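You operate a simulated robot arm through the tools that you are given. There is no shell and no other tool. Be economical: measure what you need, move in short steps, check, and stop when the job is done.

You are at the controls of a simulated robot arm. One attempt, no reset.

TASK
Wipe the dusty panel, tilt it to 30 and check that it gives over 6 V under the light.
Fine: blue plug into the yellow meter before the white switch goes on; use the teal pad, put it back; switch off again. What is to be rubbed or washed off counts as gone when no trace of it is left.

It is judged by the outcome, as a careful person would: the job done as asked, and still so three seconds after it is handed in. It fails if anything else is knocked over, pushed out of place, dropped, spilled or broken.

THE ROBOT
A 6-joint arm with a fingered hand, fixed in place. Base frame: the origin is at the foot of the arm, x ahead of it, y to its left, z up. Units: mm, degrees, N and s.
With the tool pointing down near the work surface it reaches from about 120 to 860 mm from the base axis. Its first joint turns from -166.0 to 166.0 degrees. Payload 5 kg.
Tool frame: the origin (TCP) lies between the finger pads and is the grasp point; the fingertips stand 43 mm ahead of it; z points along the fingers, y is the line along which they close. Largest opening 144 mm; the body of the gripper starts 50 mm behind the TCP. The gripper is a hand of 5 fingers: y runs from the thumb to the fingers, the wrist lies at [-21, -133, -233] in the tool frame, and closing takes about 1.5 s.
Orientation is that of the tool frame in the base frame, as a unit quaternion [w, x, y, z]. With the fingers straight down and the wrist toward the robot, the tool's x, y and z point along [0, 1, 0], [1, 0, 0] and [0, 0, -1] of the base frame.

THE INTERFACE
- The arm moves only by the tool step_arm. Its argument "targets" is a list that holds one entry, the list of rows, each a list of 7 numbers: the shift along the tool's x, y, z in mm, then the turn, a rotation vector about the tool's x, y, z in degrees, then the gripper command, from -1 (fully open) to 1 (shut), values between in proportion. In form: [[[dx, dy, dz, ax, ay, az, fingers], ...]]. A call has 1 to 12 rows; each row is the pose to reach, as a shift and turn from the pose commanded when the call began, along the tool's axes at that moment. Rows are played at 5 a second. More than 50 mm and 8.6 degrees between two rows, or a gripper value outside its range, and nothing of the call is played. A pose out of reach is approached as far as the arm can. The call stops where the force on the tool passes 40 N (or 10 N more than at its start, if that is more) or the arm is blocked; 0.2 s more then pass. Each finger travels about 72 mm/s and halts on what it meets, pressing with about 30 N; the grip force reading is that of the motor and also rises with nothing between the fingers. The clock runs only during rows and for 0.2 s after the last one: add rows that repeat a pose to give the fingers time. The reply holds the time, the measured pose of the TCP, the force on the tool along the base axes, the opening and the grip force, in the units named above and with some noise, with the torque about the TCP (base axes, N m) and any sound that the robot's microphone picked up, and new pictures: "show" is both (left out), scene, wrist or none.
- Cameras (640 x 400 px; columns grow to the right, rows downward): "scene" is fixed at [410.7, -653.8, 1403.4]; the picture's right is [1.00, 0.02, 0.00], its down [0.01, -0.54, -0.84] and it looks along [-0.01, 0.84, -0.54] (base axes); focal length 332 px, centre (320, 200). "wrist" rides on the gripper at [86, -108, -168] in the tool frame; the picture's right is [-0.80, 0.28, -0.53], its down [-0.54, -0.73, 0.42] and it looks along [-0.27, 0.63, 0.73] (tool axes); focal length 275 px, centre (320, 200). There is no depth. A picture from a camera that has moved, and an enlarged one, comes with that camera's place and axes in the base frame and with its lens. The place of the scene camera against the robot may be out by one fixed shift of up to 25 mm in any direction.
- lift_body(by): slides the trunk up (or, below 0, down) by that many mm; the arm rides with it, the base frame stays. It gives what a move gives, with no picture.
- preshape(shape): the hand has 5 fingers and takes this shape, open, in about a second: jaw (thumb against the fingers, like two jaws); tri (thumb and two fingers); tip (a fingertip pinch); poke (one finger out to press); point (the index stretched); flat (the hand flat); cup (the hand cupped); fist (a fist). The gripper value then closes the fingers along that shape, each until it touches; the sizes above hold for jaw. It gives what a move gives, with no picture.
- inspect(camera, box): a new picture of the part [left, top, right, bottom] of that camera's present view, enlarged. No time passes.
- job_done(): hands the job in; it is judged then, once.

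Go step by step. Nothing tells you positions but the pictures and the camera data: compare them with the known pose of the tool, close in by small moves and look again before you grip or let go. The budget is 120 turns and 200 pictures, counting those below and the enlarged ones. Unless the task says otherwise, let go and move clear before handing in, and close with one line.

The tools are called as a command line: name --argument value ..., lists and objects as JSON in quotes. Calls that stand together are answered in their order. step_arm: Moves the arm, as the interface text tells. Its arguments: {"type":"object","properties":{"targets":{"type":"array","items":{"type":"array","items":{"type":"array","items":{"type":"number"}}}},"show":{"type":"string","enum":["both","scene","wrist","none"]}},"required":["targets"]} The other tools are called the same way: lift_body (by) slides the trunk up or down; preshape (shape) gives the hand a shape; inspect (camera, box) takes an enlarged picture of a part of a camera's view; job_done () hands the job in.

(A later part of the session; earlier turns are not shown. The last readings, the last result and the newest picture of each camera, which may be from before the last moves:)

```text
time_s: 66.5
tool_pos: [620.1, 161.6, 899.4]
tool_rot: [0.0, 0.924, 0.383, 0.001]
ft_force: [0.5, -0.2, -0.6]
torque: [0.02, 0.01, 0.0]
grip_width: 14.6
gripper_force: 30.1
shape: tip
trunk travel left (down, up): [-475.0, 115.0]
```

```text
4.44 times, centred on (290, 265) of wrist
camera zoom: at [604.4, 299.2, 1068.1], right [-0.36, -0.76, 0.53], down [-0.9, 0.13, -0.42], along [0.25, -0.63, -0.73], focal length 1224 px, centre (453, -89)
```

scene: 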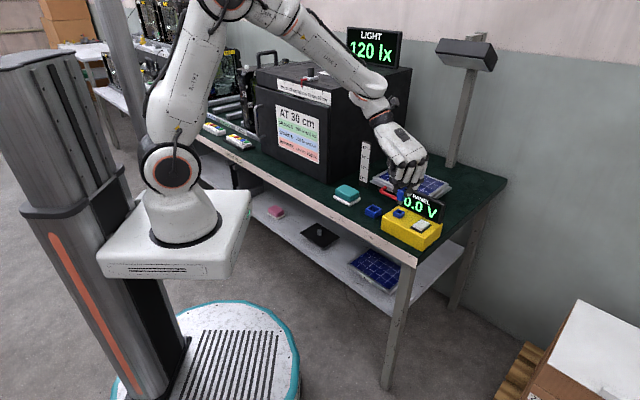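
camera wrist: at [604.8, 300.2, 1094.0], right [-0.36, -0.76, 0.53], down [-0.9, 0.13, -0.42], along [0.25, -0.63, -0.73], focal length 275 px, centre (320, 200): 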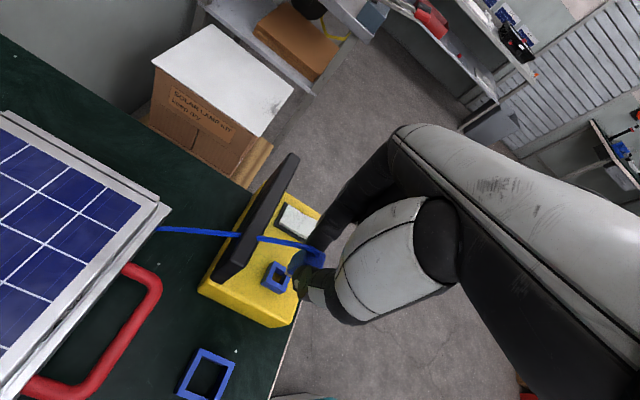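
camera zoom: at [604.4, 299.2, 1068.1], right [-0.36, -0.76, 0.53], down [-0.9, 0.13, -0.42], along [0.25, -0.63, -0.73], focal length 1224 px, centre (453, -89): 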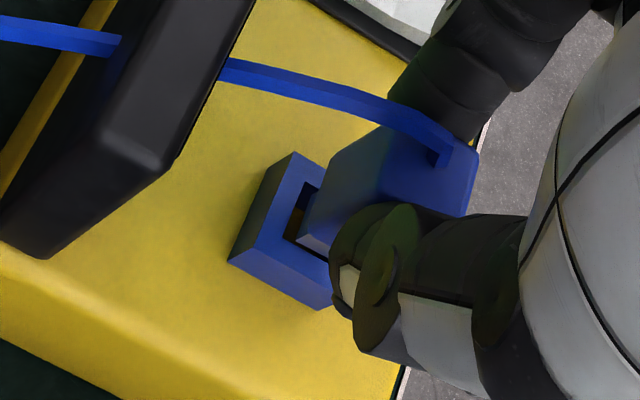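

step_arm --targets '[[[0.6, 1.6, 0, 0, 0, 0, 1], [0.6, 1.6, 2, 0, 0, 0, 1], [0.6, 1.6, 4, 0, 0, 0, 1], [0.6, 1.6, 5, 0, 0, 0, 1], [0.6, 1.6, 6, 0, 0, 0, 1]]]' --show "none"

inspect --camera "scene" --box '[385, 185, 415, 220]'

inspect --camera "wrist" --box '[240, 220, 340, 310]'

```text
time_s: 67.7
tool_pos: [621.4, 162.3, 894.5]
tool_rot: [0.0, 0.924, 0.382, 0.0]
ft_force: [0.3, 0.2, -0.6]
torque: [0.01, 0.03, 0.02]
grip_width: 15.1
gripper_force: 29.3
shape: tip
trunk travel left (down, up): [-475.0, 115.0]
```

```text
11.43 times, centred on (400, 202) of scene
camera zoom: at [410.7, -653.8, 1403.4], right [1.0, 0.02, 0.0], down [0.01, -0.54, -0.84], along [-0.01, 0.84, -0.54], focal length 3795 px, centre (-594, 171)
```

zoom: 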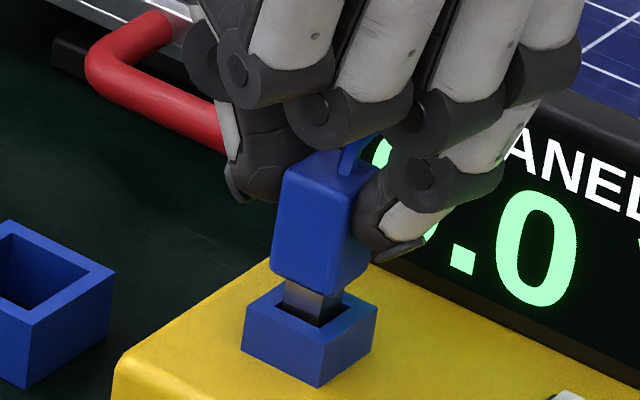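

```text
4.44 times, centred on (290, 265) of wrist
camera zoom: at [605.9, 299.1, 1062.1], right [-0.36, -0.76, 0.53], down [-0.9, 0.13, -0.42], along [0.25, -0.63, -0.73], focal length 1224 px, centre (453, -89)
```

zoom: 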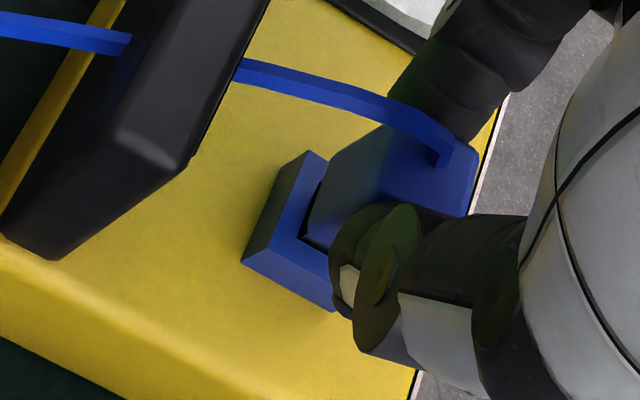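

step_arm --targets '[[[0, 0, 2, 0, 0, 0, 1], [0, 0, 4, 0, 0, 0, 1], [0, 0, 6, 0, 0, 0, 1], [0, 0, 8, 0, 0, 0, 1]]]' --show "none"

inspect --camera "scene" --box '[385, 185, 415, 220]'

inspect --camera "wrist" --box '[240, 220, 340, 310]'

```text
time_s: 68.7
tool_pos: [620.7, 161.1, 886.4]
tool_rot: [0.0, 0.924, 0.383, 0.0]
ft_force: [-0.3, -0.9, -0.8]
torque: [0.03, -0.02, 0.01]
grip_width: 14.8
gripper_force: 29.9
shape: tip
trunk travel left (down, up): [-475.0, 115.0]
```

```text
11.43 times, centred on (400, 202) of scene
camera zoom: at [410.7, -653.8, 1403.4], right [1.0, 0.02, 0.0], down [0.01, -0.54, -0.84], along [-0.01, 0.84, -0.54], focal length 3795 px, centre (-594, 171)
```

zoom: 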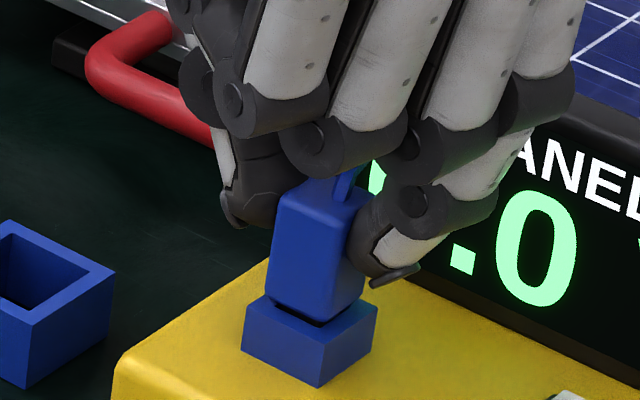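

```text
4.44 times, centred on (290, 265) of wrist
camera zoom: at [605.7, 299.4, 1054.0], right [-0.36, -0.76, 0.53], down [-0.9, 0.13, -0.42], along [0.25, -0.63, -0.73], focal length 1224 px, centre (453, -89)
```

zoom: 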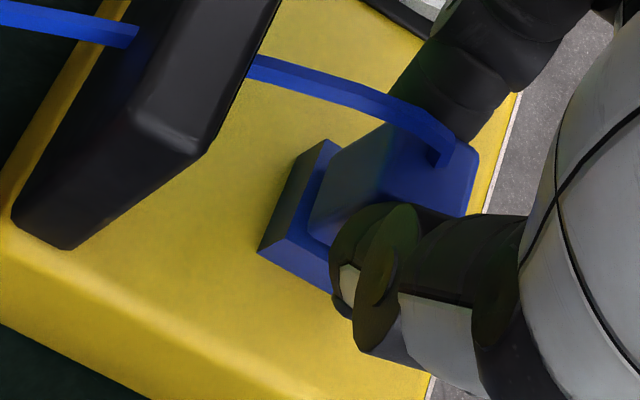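

step_arm --targets '[[[0, 0, 1, 0, 0, 0, 1], [0, 0, 2, 0, 0, 0, 1], [0, 0, 3, 0, 0, 0, 1], [0, 0, 4, 0, 0, 0, 1]]]' --show "none"

inspect --camera "scene" --box '[385, 185, 415, 220]'

```text
time_s: 69.7
tool_pos: [620.7, 162.1, 884.7]
tool_rot: [0.001, 0.924, 0.383, 0.002]
ft_force: [-0.9, 1.6, 22.4]
torque: [0.08, 0.02, 0.01]
grip_width: 15.8
gripper_force: 30.1
shape: tip
trunk travel left (down, up): [-475.0, 115.0]
```

```text
11.43 times, centred on (400, 202) of scene
camera zoom: at [410.7, -653.8, 1403.4], right [1.0, 0.02, 0.0], down [0.01, -0.54, -0.84], along [-0.01, 0.84, -0.54], focal length 3795 px, centre (-594, 171)
```

zoom: 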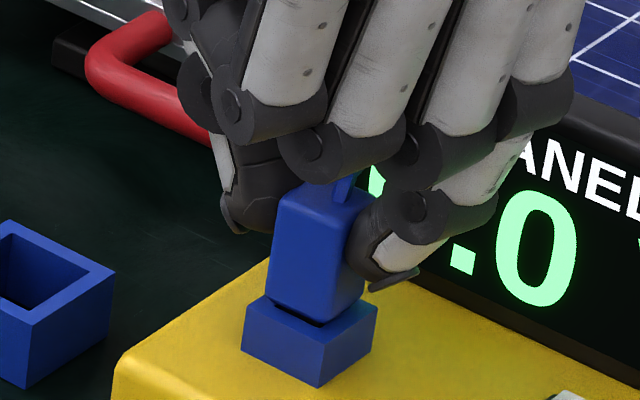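

step_arm --targets '[[[0, 0, -2, 0, 0, 0, 1], [0, 0, -2, 0, 0, 0, 0.85], [0, 0, -2, 0, 0, 0, 0.7], [0, 0, -2, 0, 0, 0, 0.55], [0, 0, -2, 0, 0, 0, 0.4], [0, 0, -2, 0, 0, 0, 0.4], [0, 0, -25, 0, 0, 0, 0.4], [0, 0, -65, 0, 0, 0, 0.4], [0, 0, -110, 0, 0, 0, 0.4], [0, 0, -110, 0, 0, 0, 0.4]]]'

inspect --camera "scene" --box '[360, 160, 450, 250]'

inspect --camera "wrist" --box '[130, 160, 330, 360]'

```text
time_s: 71.9
tool_pos: [620.4, 160.2, 990.2]
tool_rot: [0.0, 0.924, 0.383, 0.0]
ft_force: [0.4, 0.5, 0.8]
torque: [-0.01, -0.02, -0.02]
grip_width: 42.6
gripper_force: 0.1
shape: tip
trunk travel left (down, up): [-475.0, 115.0]
camera wrist: at [604.6, 297.9, 1159.2], right [-0.36, -0.76, 0.53], down [-0.9, 0.13, -0.42], along [0.25, -0.63, -0.73], focal length 275 px, centre (320, 200)
```

scene: 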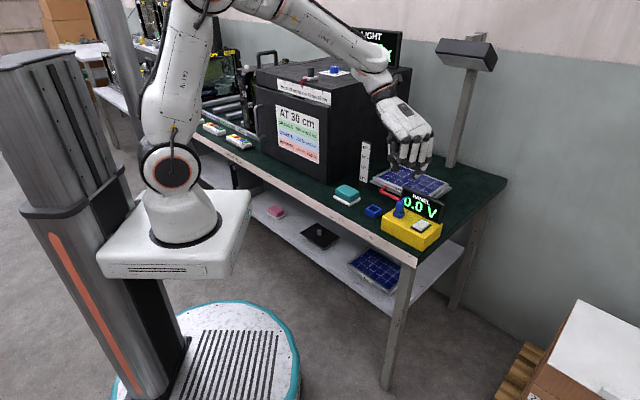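
wrist: 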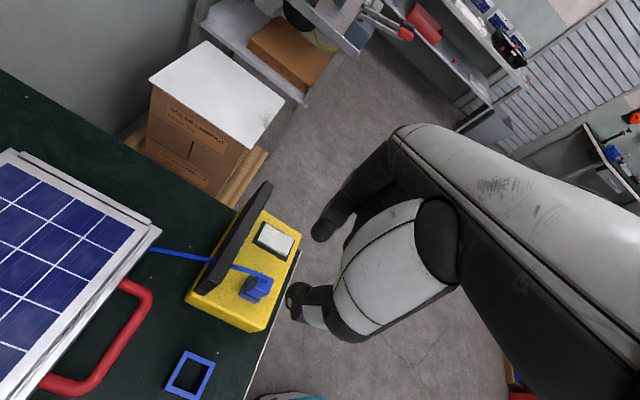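

```text
4.44 times, centred on (405, 205) of scene
camera zoom: at [410.7, -653.8, 1403.4], right [1.0, 0.02, 0.0], down [0.01, -0.54, -0.84], along [-0.01, 0.84, -0.54], focal length 1476 px, centre (-58, 178)
```

zoom: 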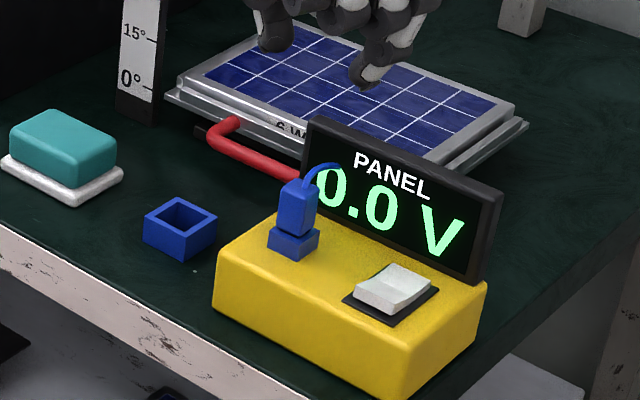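

```text
2.00 times, centred on (230, 260) of wrist
camera zoom: at [604.6, 297.9, 1159.2], right [-0.36, -0.76, 0.53], down [-0.9, 0.13, -0.42], along [0.25, -0.63, -0.73], focal length 551 px, centre (500, 80)
```

zoom: 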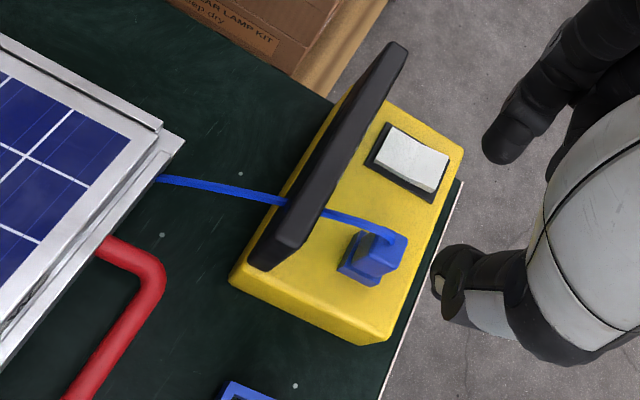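

step_arm --targets '[[[9, -10, 0, 0, 0, -8.2, 0.45], [18, -20, 0, 0, 0, -16.4, 0.45], [27, -30, 0, 0, 0, -24.6, 0.45], [36, -40, 0, 0, 0, -32.8, 0.45], [45, -50, 0, 0, 0, -41, 0.45], [54, -60, 0, 0, 0, -49.2, 0.45], [63, -70, 0, 0, 0, -57.4, 0.45], [72, -80, 0, 0, 0, -65.6, 0.5], [81, -90, 0, 0, 0, -73.8, 0.5], [88, -100, 20, 0, 0, -82, 0.5], [92, -109, 50, 0, 0, -90, 0.5], [92, -109, 70, 0, 0, -90, 0.5]]]'

inspect --camera "wrist" --box '[220, 180, 380, 300]'

inspect --camera "scene" --box '[350, 140, 430, 220]'

```text
time_s: 74.5
tool_pos: [606.3, 302.8, 921.7]
tool_rot: [0.0, 0.383, 0.924, 0.001]
ft_force: [1.0, -0.2, 0.4]
torque: [-0.04, -0.05, -0.01]
grip_width: 37.0
gripper_force: 0.0
shape: tip
trunk travel left (down, up): [-475.0, 115.0]
camera wrist: at [470.1, 286.9, 1091.1], right [0.76, -0.36, 0.53], down [-0.13, -0.9, -0.42], along [0.63, 0.25, -0.73], focal length 275 px, centre (320, 200)
```

scene: 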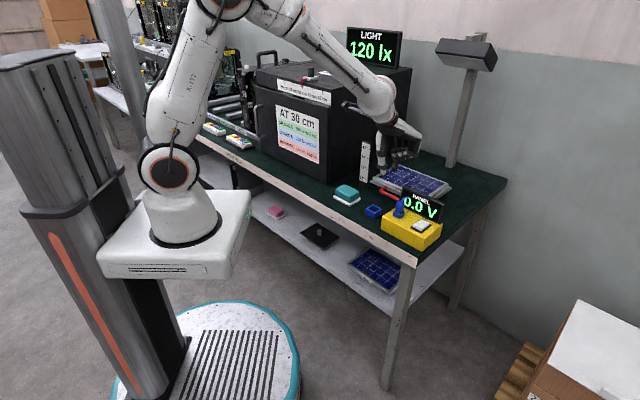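
wrist: 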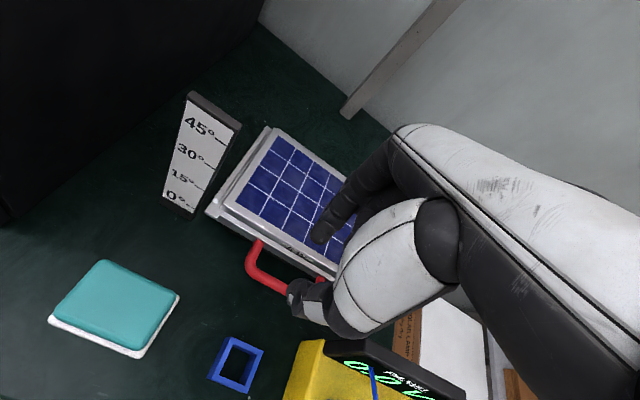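

```text
3.33 times, centred on (300, 240) of wrist
camera zoom: at [470.1, 286.9, 1091.1], right [0.76, -0.36, 0.53], down [-0.13, -0.9, -0.42], along [0.63, 0.25, -0.73], focal length 918 px, centre (387, 67)
```

zoom: 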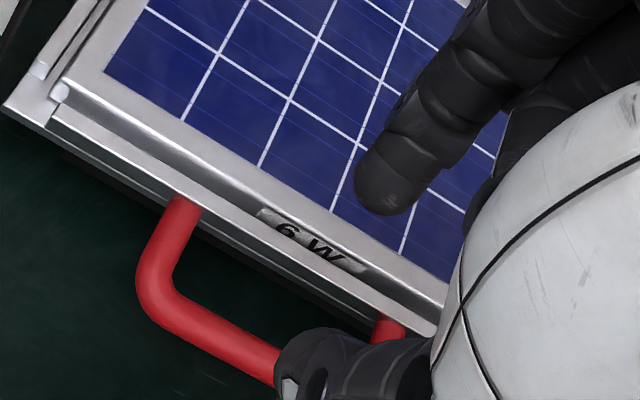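

```text
5.00 times, centred on (390, 180) of scene
camera zoom: at [410.7, -653.8, 1403.4], right [1.0, 0.02, 0.0], down [0.01, -0.54, -0.84], along [-0.01, 0.84, -0.54], focal length 1660 px, centre (-30, 300)
```

zoom: 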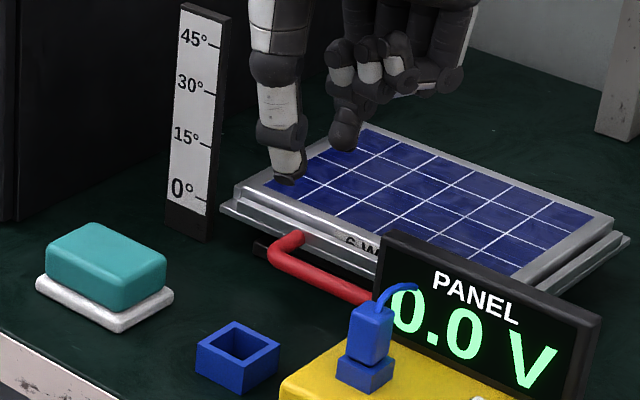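

step_arm --targets '[[[-5, 0, 30, 0, 0, 0, 0.5], [-5, 0, 55, 0, 0, 0, 0.5], [-5, 0, 63, 0, 0, 0, 0.5], [-5, 0, 63, 0, 0, 0, 0.5]]]' --show "none"

inspect --camera "wrist" --box '[220, 180, 380, 300]'

inspect --camera "scene" --box '[360, 160, 420, 210]'

```text
time_s: 75.5
tool_pos: [612.9, 300.1, 859.1]
tool_rot: [0.0, 0.383, 0.924, -0.001]
ft_force: [-0.1, 0.5, 0.7]
torque: [0.02, 0.05, -0.01]
grip_width: 36.8
gripper_force: 0.1
shape: tip
trunk travel left (down, up): [-475.0, 115.0]
```

```text
3.33 times, centred on (300, 240) of wrist
camera zoom: at [475.8, 283.7, 1026.6], right [0.76, -0.36, 0.53], down [-0.13, -0.9, -0.42], along [0.63, 0.25, -0.73], focal length 918 px, centre (387, 67)
```

zoom: 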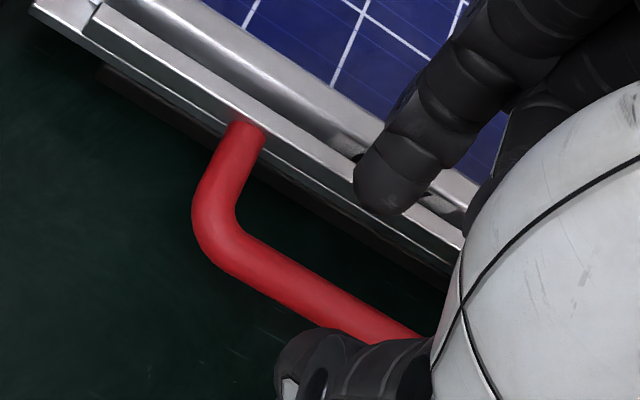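

```text
8.00 times, centred on (390, 185) of scene
camera zoom: at [410.7, -653.8, 1403.4], right [1.0, 0.02, 0.0], down [0.01, -0.54, -0.84], along [-0.01, 0.84, -0.54], focal length 2656 px, centre (-240, 320)
```

zoom: 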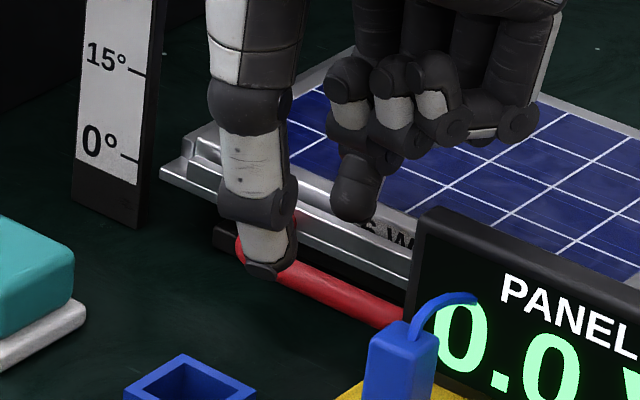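

step_arm --targets '[[[0, 0, 0, 0, 0, 0, 0.57], [0, 0, 10, 0, 0, 0, 0.57], [0, 0, 20, 0, 0, 0, 0.57], [0, 0, 28, 0, 0, 0, 0.57], [0, 0, 34, 0, 0, 0, 0.57], [0, 0, 34, 0, 0, 0, 0.57]]]' --show "none"

inspect --camera "wrist" --box '[220, 180, 380, 300]'

inspect --camera "scene" --box '[360, 160, 420, 210]'

```text
time_s: 76.9
tool_pos: [613.6, 300.0, 827.6]
tool_rot: [0.002, 0.383, 0.924, 0.002]
ft_force: [-5.6, -4.7, 22.5]
torque: [0.47, -0.4, 0.0]
grip_width: 29.6
gripper_force: 0.1
shape: tip
trunk travel left (down, up): [-475.0, 115.0]
```

```text
3.33 times, centred on (300, 240) of wrist
camera zoom: at [474.8, 283.5, 994.6], right [0.76, -0.36, 0.54], down [-0.13, -0.9, -0.43], along [0.64, 0.26, -0.73], focal length 918 px, centre (387, 67)
```

zoom: 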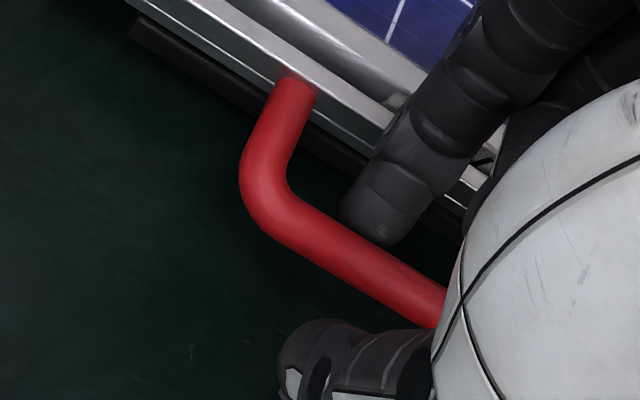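

```text
8.00 times, centred on (390, 185) of scene
camera zoom: at [410.7, -653.8, 1403.4], right [1.0, 0.02, 0.0], down [0.01, -0.54, -0.84], along [-0.01, 0.84, -0.54], focal length 2656 px, centre (-240, 320)
```

zoom: 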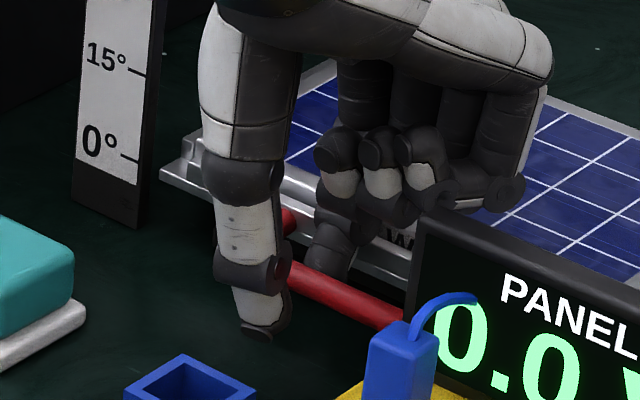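

step_arm --targets '[[[0, -3, -3, 0, 0, 0, 0.57], [0, -3, -3, 0, 0, 0, 0.65], [0, -3, -3, 0, 0, 0, 0.75], [0, -3, -3, 0, 0, 0, 0.85], [0, -3, -3, 0, 0, 0, 1], [0, -3, -3, 0, 0, 0, 1], [0, -3, -3, 0, 0, 0, 1]]]' --show "none"

inspect --camera "wrist" --box '[220, 180, 380, 300]'

inspect --camera "scene" --box '[360, 160, 420, 210]'

```text
time_s: 78.5
tool_pos: [609.8, 298.3, 825.6]
tool_rot: [0.0, 0.382, 0.924, 0.0]
ft_force: [-1.0, -1.3, -4.3]
torque: [-0.04, 0.04, -0.05]
grip_width: 4.1
gripper_force: 29.7
shape: tip
trunk travel left (down, up): [-475.0, 115.0]
```

```text
3.33 times, centred on (300, 240) of wrist
camera zoom: at [473.2, 282.4, 994.6], right [0.76, -0.36, 0.53], down [-0.13, -0.9, -0.42], along [0.63, 0.25, -0.73], focal length 918 px, centre (387, 67)
```

zoom: 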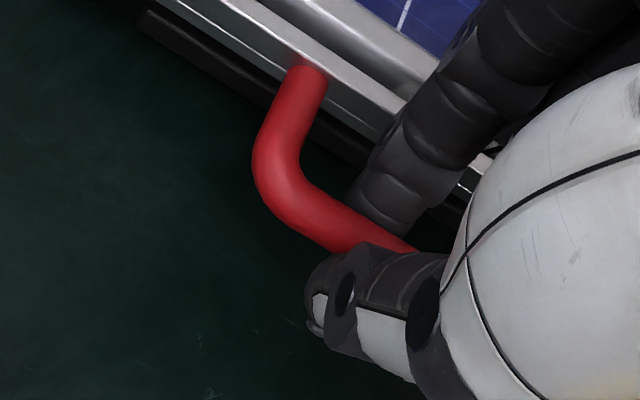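

```text
8.00 times, centred on (390, 185) of scene
camera zoom: at [410.7, -653.8, 1403.4], right [1.0, 0.02, 0.0], down [0.01, -0.54, -0.84], along [-0.01, 0.84, -0.54], focal length 2656 px, centre (-240, 320)
```

zoom: 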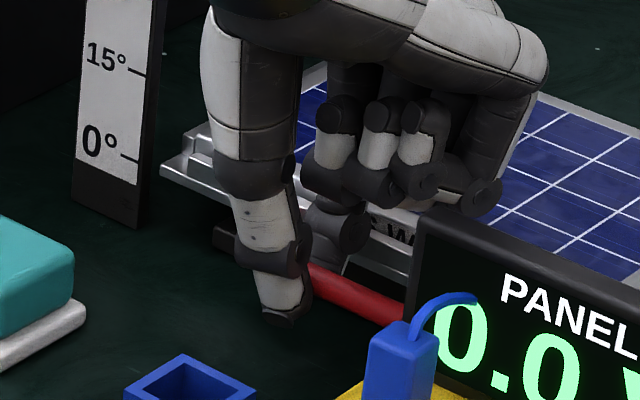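

step_arm --targets '[[[0, 0, -7, 0, 0, 0, 1], [0, 0.5, -14, 0, 0, 0, 1], [0, 1, -21, 0, 0, 0, 1], [0, 2, -28, 0, 0, 0, 1], [0, 3, -35, 0, 0, 0, 1], [0, 3, -35, 0, 0, 0, 1]]]' --show "none"

inspect --camera "scene" --box '[350, 140, 460, 220]'

```text
time_s: 79.9
tool_pos: [612.9, 302.3, 864.1]
tool_rot: [0.0, 0.383, 0.924, 0.0]
ft_force: [3.3, 4.1, -2.4]
torque: [0.02, 0.03, -0.04]
grip_width: 4.6
gripper_force: 30.2
shape: tip
trunk travel left (down, up): [-475.0, 115.0]
```

```text
5.00 times, centred on (405, 180) of scene
camera zoom: at [410.7, -653.8, 1403.4], right [1.0, 0.02, 0.0], down [0.01, -0.54, -0.84], along [-0.01, 0.84, -0.54], focal length 1660 px, centre (-105, 300)
```

zoom: 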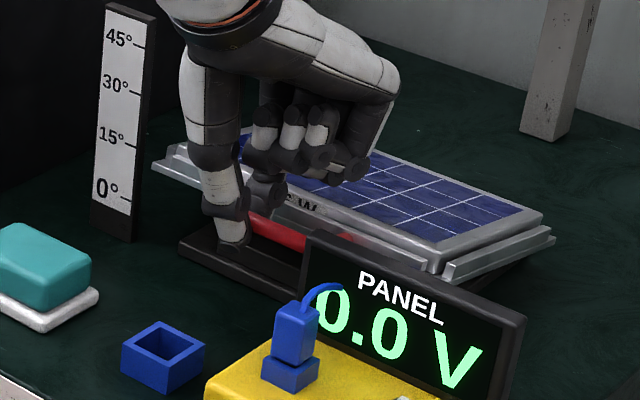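

step_arm --targets '[[[0, 3, -7, 0, 0, 0, 1], [0, 5, -14, 0, 0, 0, 1], [0, 7, -21, 0, 0, 0, 1], [0, 10, -28, 0, 0, 0, 1], [0, 13, -35, 0, 0, 0, 1], [0, 13, -35, 0, 0, 0, 1]]]' --show "none"

inspect --camera "scene" --box '[350, 140, 460, 220]'

```text
time_s: 81.3
tool_pos: [622.5, 309.3, 898.2]
tool_rot: [0.0, 0.383, 0.924, 0.0]
ft_force: [-2.6, 0.0, -1.0]
torque: [-0.09, 0.11, -0.03]
grip_width: 4.9
gripper_force: 30.1
shape: tip
trunk travel left (down, up): [-475.0, 115.0]
```

```text
5.00 times, centred on (405, 180) of scene
camera zoom: at [410.7, -653.8, 1403.4], right [1.0, 0.02, 0.0], down [0.01, -0.54, -0.84], along [-0.01, 0.84, -0.54], focal length 1660 px, centre (-105, 300)
```

zoom: 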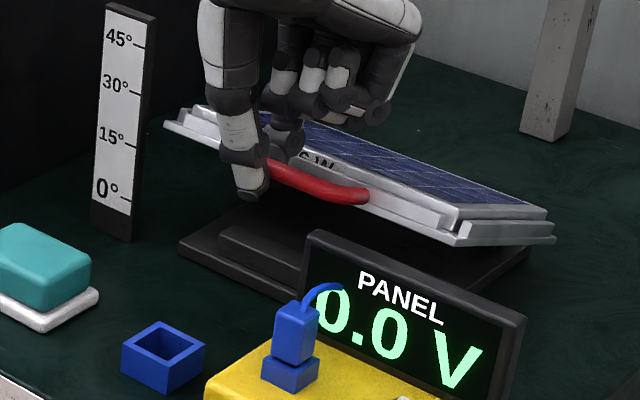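

inspect --camera "wrist" --box '[0, 0, 640, 400]'

inspect --camera "wrist" --box '[140, 60, 340, 260]'

```text
1.00 times, centred on (320, 200) of wrist (not enlarged: the box is as wide or as high as the picture)
camera zoom: at [484.7, 293.6, 1065.9], right [0.76, -0.36, 0.53], down [-0.13, -0.9, -0.42], along [0.63, 0.25, -0.73], focal length 275 px, centre (320, 200)
```

zoom: 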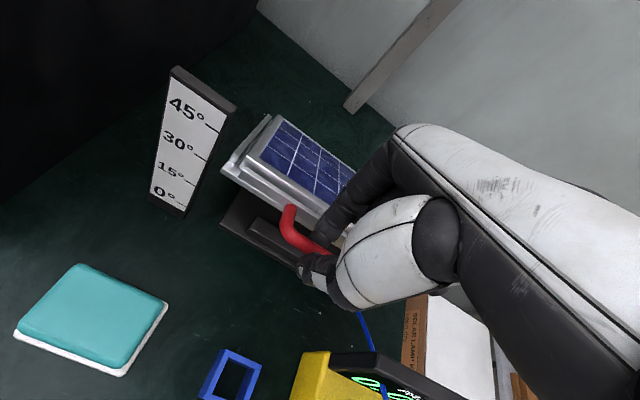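

```text
2.00 times, centred on (240, 160) of wrist
camera zoom: at [484.7, 293.6, 1065.9], right [0.76, -0.36, 0.53], down [-0.13, -0.9, -0.42], along [0.63, 0.25, -0.73], focal length 551 px, centre (480, 280)
```

zoom: 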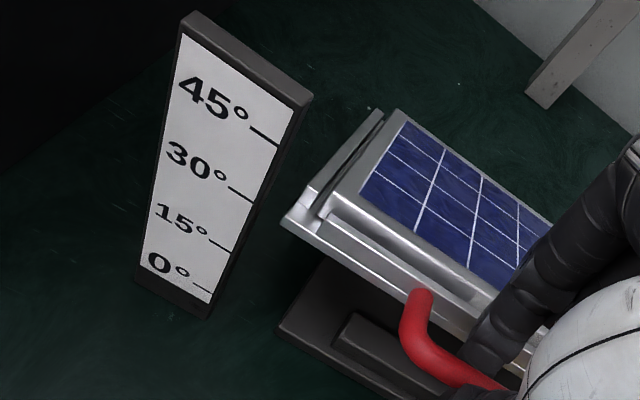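

step_arm --targets '[[[0, 3, -6, 0, 0, 0, 1], [0, 6, -12, 0, 0, 0, 1], [0, 9, -18, 0, 0, 0, 1], [0, 13, -26, 0, 0, 0, 1], [0, 13, -26, 0, 0, 0, 1]]]' --show "none"

inspect --camera "scene" --box '[350, 140, 460, 220]'

inspect --camera "wrist" --box '[140, 60, 340, 260]'

```text
time_s: 82.5
tool_pos: [630.5, 320.0, 922.5]
tool_rot: [0.0, 0.382, 0.924, -0.001]
ft_force: [1.8, 1.7, -6.9]
torque: [-0.06, -0.02, -0.03]
grip_width: 4.9
gripper_force: 29.8
shape: tip
trunk travel left (down, up): [-475.0, 115.0]
```

```text
5.00 times, centred on (405, 180) of scene
camera zoom: at [410.7, -653.8, 1403.4], right [1.0, 0.02, 0.0], down [0.01, -0.54, -0.84], along [-0.01, 0.84, -0.54], focal length 1660 px, centre (-105, 300)
```

zoom: 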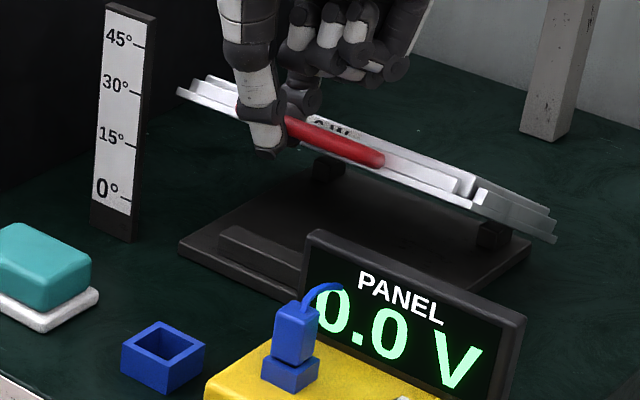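

```text
2.00 times, centred on (240, 160) of wrist
camera zoom: at [494.2, 303.2, 1091.2], right [0.76, -0.36, 0.53], down [-0.13, -0.9, -0.42], along [0.63, 0.25, -0.73], focal length 551 px, centre (480, 280)
```

zoom: 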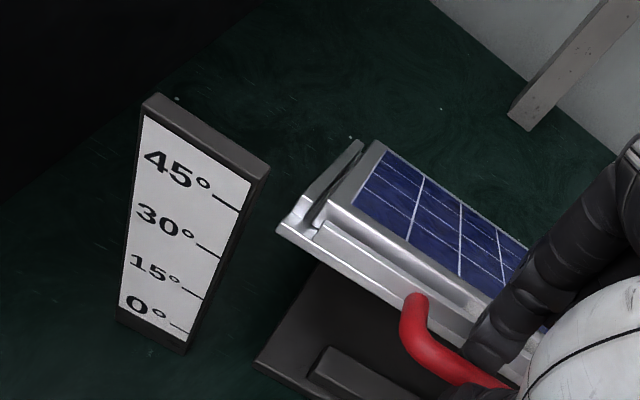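

inspect --camera "scene" --box '[410, 155, 465, 195]'

inspect --camera "scene" --box '[365, 135, 420, 175]'

```text
10.00 times, centred on (438, 175) of scene
camera zoom: at [410.7, -653.8, 1403.4], right [1.0, 0.02, 0.0], down [0.01, -0.54, -0.84], along [-0.01, 0.84, -0.54], focal length 3321 px, centre (-855, 450)
```

zoom: 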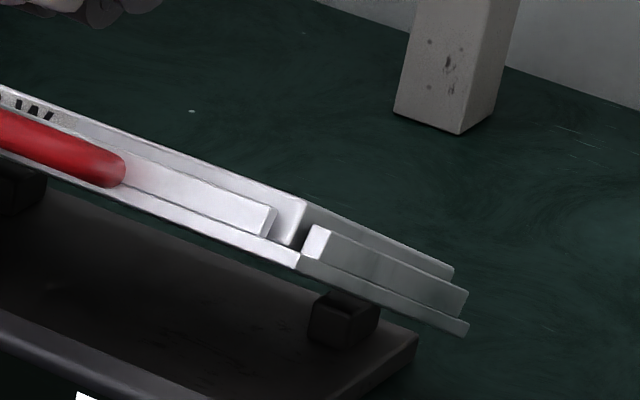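

```text
10.00 times, centred on (392, 155) of scene
camera zoom: at [410.7, -653.8, 1403.4], right [1.0, 0.02, 0.0], down [0.01, -0.54, -0.84], along [-0.01, 0.84, -0.54], focal length 3321 px, centre (-405, 650)
```

zoom: 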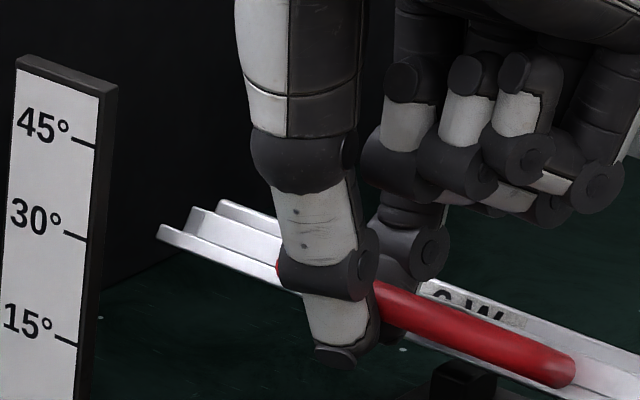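

step_arm --targets '[[[0, 0, 0, 0, 0, 0, 0.9], [0, 0, 0, 0, 0, 0, 0.75], [0, 0, 0, 0, 0, 0, 0.65], [0, 0, 0, 0, 0, 0, 0.58], [0, -1, 0, 0, 0, 0, 0.58]]]' --show "none"

inspect --camera "scene" --box '[365, 135, 465, 205]'

inspect --camera "wrist" --box '[220, 160, 380, 300]'

```text
time_s: 83.7
tool_pos: [630.8, 318.7, 922.9]
tool_rot: [0.0, 0.383, 0.924, 0.0]
ft_force: [0.7, 0.0, -1.4]
torque: [0.0, -0.01, 0.01]
grip_width: 29.8
gripper_force: 0.0
shape: tip
trunk travel left (down, up): [-475.0, 115.0]
```

```text
5.71 times, centred on (415, 170) of scene
camera zoom: at [410.7, -653.8, 1403.4], right [1.0, 0.02, 0.0], down [0.01, -0.54, -0.84], along [-0.01, 0.84, -0.54], focal length 1898 px, centre (-223, 371)
```

zoom: 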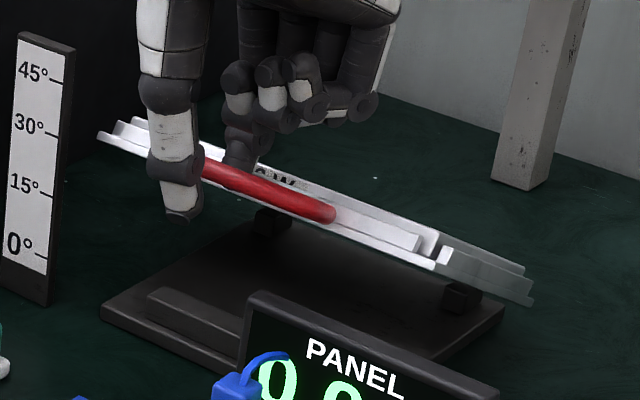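

```text
2.86 times, centred on (300, 230) of wrist
camera zoom: at [493.3, 302.2, 1091.9], right [0.76, -0.36, 0.53], down [-0.13, -0.9, -0.42], along [0.63, 0.25, -0.73], focal length 786 px, centre (377, 114)
```

zoom: 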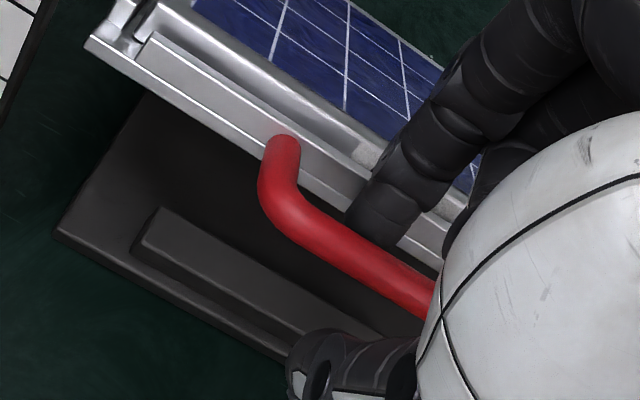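

step_arm --targets '[[[0, -2, -10, 0, 0, 0, 0.58], [0, -2, -25, 0, 0, 0, 0.58], [0, -4, -50, 0, 0, 0, 0.58], [0, -10, -80, 0, 0, 0, 0.58], [0, -40, -100, 0, 0, 0, 0.58], [-40, -60, -100, 0, 0, 0, 0.58], [-80, -80, -100, 0, 0, 0, 0.58], [-80, -80, -100, 0, 0, 0, 0.58]]]'

inspect --camera "scene" --box '[365, 135, 465, 205]'

inspect --camera "wrist" --box '[60, 60, 320, 260]'

```text
time_s: 85.5
tool_pos: [630.7, 204.4, 1026.5]
tool_rot: [0.0, 0.382, 0.924, 0.0]
ft_force: [0.5, -0.1, -0.3]
torque: [0.02, -0.01, 0.0]
grip_width: 29.8
gripper_force: 0.0
shape: tip
trunk travel left (down, up): [-475.0, 115.0]
camera wrist: at [493.0, 188.2, 1194.0], right [0.76, -0.36, 0.53], down [-0.13, -0.9, -0.42], along [0.63, 0.25, -0.73], focal length 275 px, centre (320, 200)
```

scene: 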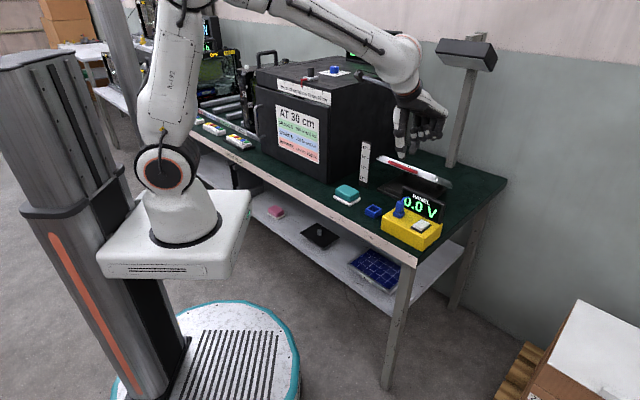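
wrist: 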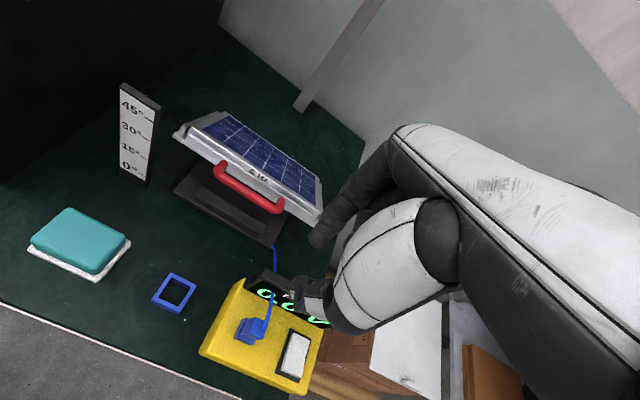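

```text
5.71 times, centred on (415, 170) of scene
camera zoom: at [410.7, -653.8, 1403.4], right [1.0, 0.02, 0.0], down [0.01, -0.54, -0.84], along [-0.01, 0.84, -0.54], focal length 1898 px, centre (-223, 371)
```

zoom: 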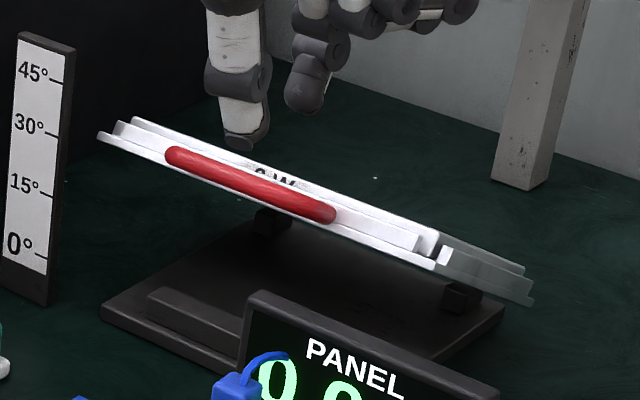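

```text
2.00 times, centred on (190, 160) of wrist
camera zoom: at [493.0, 188.2, 1194.0], right [0.76, -0.36, 0.53], down [-0.13, -0.9, -0.42], along [0.63, 0.25, -0.73], focal length 551 px, centre (580, 280)
```

zoom: 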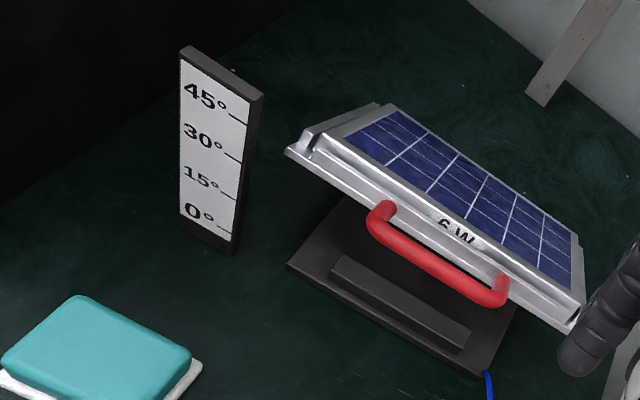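

preshape --shape "poke"

inspect --camera "wrist" --box '[220, 280, 340, 400]'

inspect --camera "scene" --box '[390, 195, 450, 250]'

```text
time_s: 86.4
tool_pos: [630.2, 204.8, 1025.5]
tool_rot: [0.0, 0.383, 0.924, 0.0]
ft_force: [-0.5, -0.1, -0.3]
torque: [-0.02, -0.02, 0.01]
grip_width: 0.1
gripper_force: 0.2
shape: poke
trunk travel left (down, up): [-475.0, 115.0]
```

```text
3.33 times, centred on (280, 340) of wrist
camera zoom: at [493.0, 188.6, 1194.0], right [0.76, -0.36, 0.53], down [-0.13, -0.9, -0.42], along [0.63, 0.25, -0.73], focal length 918 px, centre (453, -267)
```

zoom: 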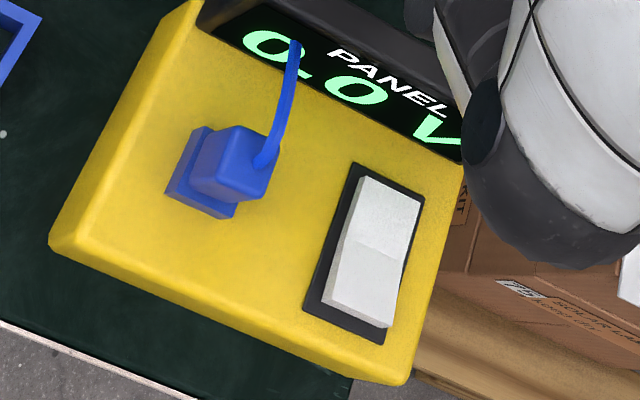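

```text
7.27 times, centred on (420, 222) of scene
camera zoom: at [410.7, -653.8, 1403.4], right [1.0, 0.02, 0.0], down [0.01, -0.54, -0.84], along [-0.01, 0.84, -0.54], focal length 2415 px, centre (-407, 36)
```

zoom: 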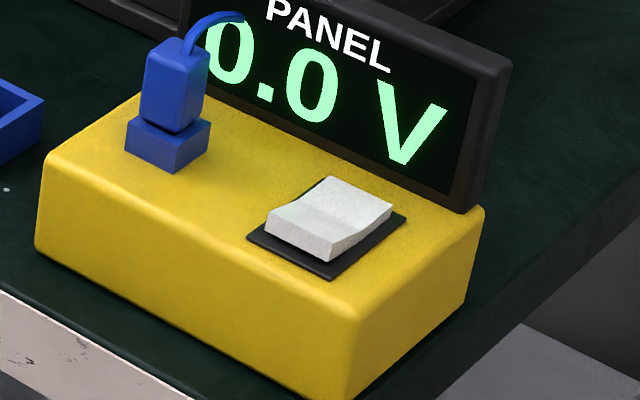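

inspect --camera "scene" --box '[350, 70, 480, 180]'

inspect --camera "wrist" --box '[240, 120, 480, 340]'

```text
3.64 times, centred on (415, 125) of scene
camera zoom: at [410.7, -653.8, 1403.4], right [1.0, 0.02, 0.0], down [0.01, -0.54, -0.84], along [-0.01, 0.84, -0.54], focal length 1208 px, centre (-26, 473)
```

zoom: 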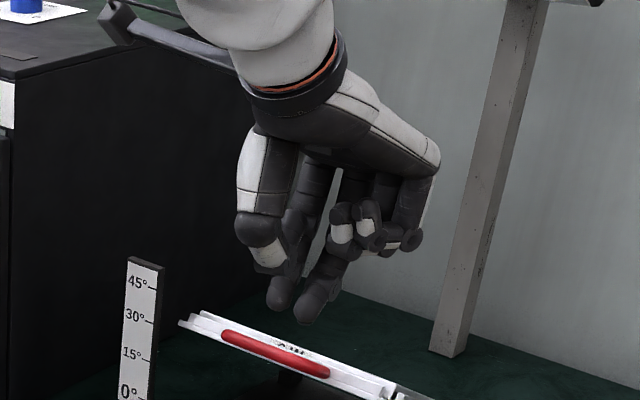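

```text
1.82 times, centred on (360, 230) of wrist
camera zoom: at [493.0, 188.6, 1194.0], right [0.76, -0.36, 0.53], down [-0.13, -0.9, -0.42], along [0.63, 0.25, -0.73], focal length 500 px, centre (247, 146)
```

zoom: 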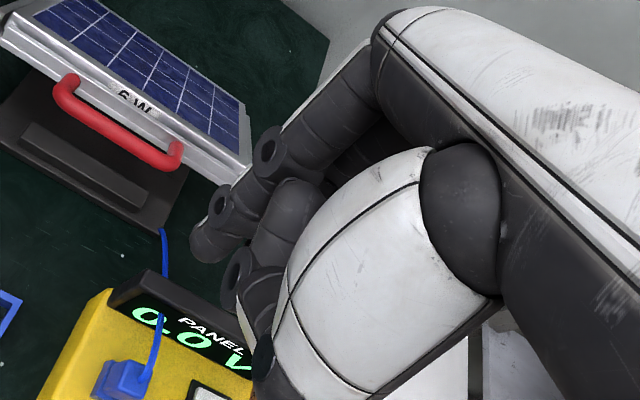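

preshape --shape "point"

inspect --camera "scene" --box '[350, 70, 480, 180]'

inspect --camera "wrist" --box '[240, 120, 480, 340]'

```text
time_s: 87.3
tool_pos: [630.5, 206.0, 1024.9]
tool_rot: [0.0, 0.383, 0.924, 0.0]
ft_force: [0.0, 0.1, 0.2]
torque: [-0.02, 0.0, -0.02]
grip_width: 0.1
gripper_force: 0.0
shape: point
trunk travel left (down, up): [-475.0, 115.0]
```

```text
3.64 times, centred on (415, 125) of scene
camera zoom: at [410.7, -653.8, 1403.4], right [1.0, 0.02, 0.0], down [0.01, -0.54, -0.84], along [-0.01, 0.84, -0.54], focal length 1208 px, centre (-26, 473)
```

zoom: 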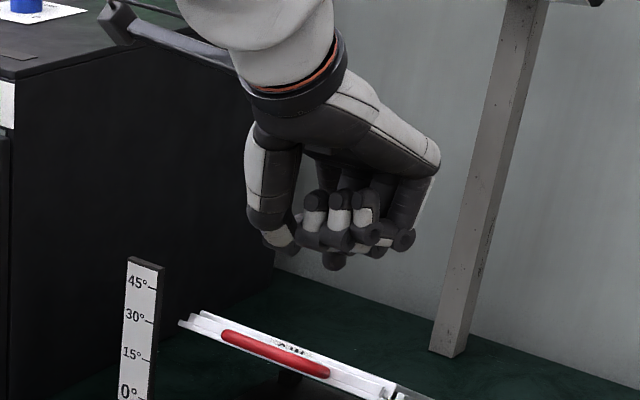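

```text
1.82 times, centred on (360, 230) of wrist
camera zoom: at [493.0, 188.6, 1194.0], right [0.76, -0.36, 0.53], down [-0.13, -0.9, -0.42], along [0.63, 0.25, -0.73], focal length 500 px, centre (247, 146)
```

zoom: 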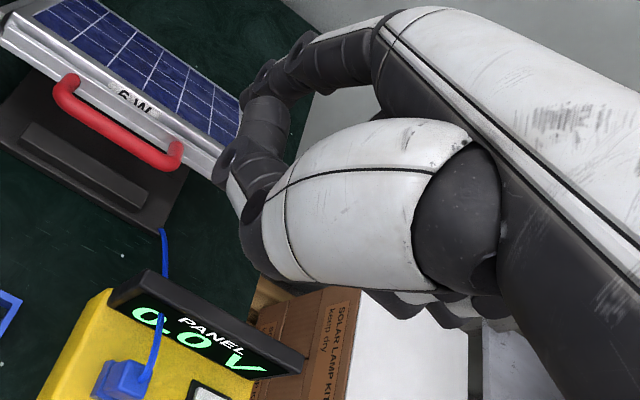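

preshape --shape "tip"

step_arm --targets '[[[-9, -5, 0, 0, 0, 8.2, -0.5], [-18, -10, 0, 0, 0, 16.4, 0], [-27, -15, 0, 0, 0, 24.6, 0.5], [-36, -20, 0, 0, 0, 32.8, 1], [-45, -25, 0, 0, 0, 41, 1], [-54, -30, 0, 0, 0, 49.2, 1], [-63, -36, 0, 0, 0, 57.4, 1], [-72, -42, 0, 0, 0, 65.6, 1], [-81, -48, 20, 0, 0, 73.8, 1], [-90, -53, 50, 0, 0, 82, 1], [-97, -57, 80, 0, 0, 90, 1], [-97, -57, 100, 0, 0, 90, 1]]]'

inspect --camera "scene" --box '[380, 160, 460, 250]'

inspect --camera "wrist" --box '[200, 160, 380, 310]'

```text
time_s: 88.2
tool_pos: [631.2, 203.9, 1026.4]
tool_rot: [0.0, 0.383, 0.924, -0.001]
ft_force: [0.2, 0.0, -0.7]
torque: [-0.02, 0.01, -0.01]
grip_width: 144.0
gripper_force: 0.0
shape: tip
trunk travel left (down, up): [-475.0, 115.0]
```

```text
time_s: 90.8
tool_pos: [658.9, 98.7, 923.7]
tool_rot: [0.0, 0.924, 0.382, 0.0]
ft_force: [-0.4, 0.0, -0.5]
torque: [0.0, -0.02, -0.02]
grip_width: 0.0
gripper_force: 29.8
shape: tip
trunk travel left (down, up): [-475.0, 115.0]
camera wrist: at [643.1, 235.2, 1091.5], right [-0.36, -0.76, 0.53], down [-0.9, 0.13, -0.42], along [0.25, -0.63, -0.73], focal length 275 px, centre (320, 200)
```

scene: 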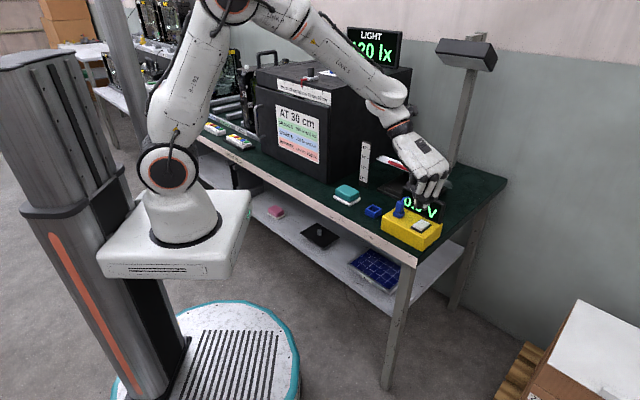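
wrist: 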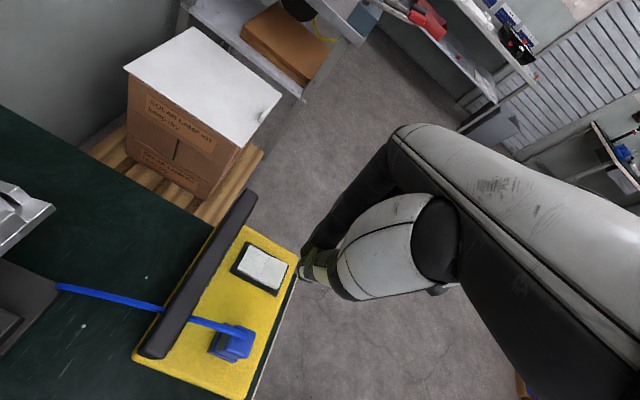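

```text
4.44 times, centred on (420, 205) of scene
camera zoom: at [410.7, -653.8, 1403.4], right [1.0, 0.02, 0.0], down [0.01, -0.54, -0.84], along [-0.01, 0.84, -0.54], focal length 1476 px, centre (-124, 178)
```

zoom: 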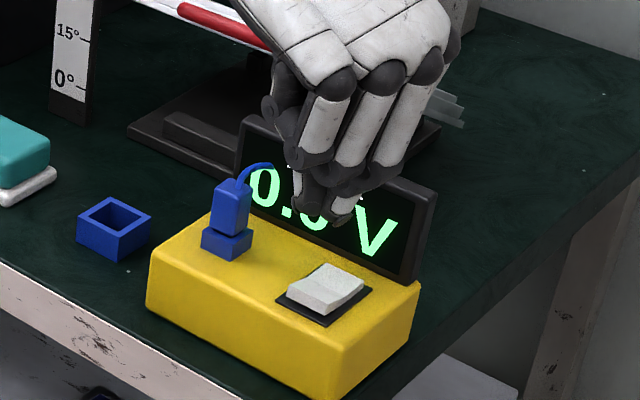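

```text
2.67 times, centred on (290, 235) of wrist
camera zoom: at [643.1, 235.2, 1091.5], right [-0.36, -0.76, 0.53], down [-0.9, 0.13, -0.42], along [0.25, -0.63, -0.73], focal length 734 px, centre (400, 107)
```

zoom: 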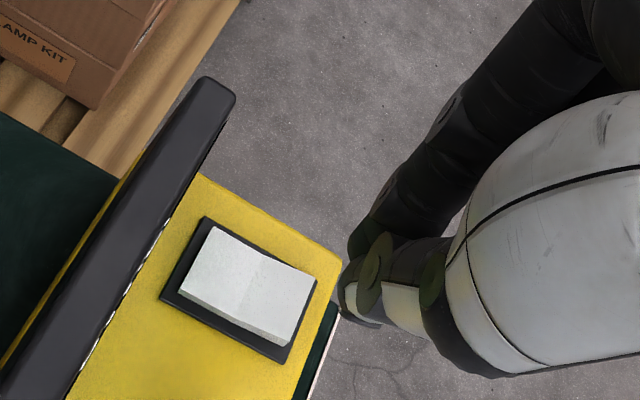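

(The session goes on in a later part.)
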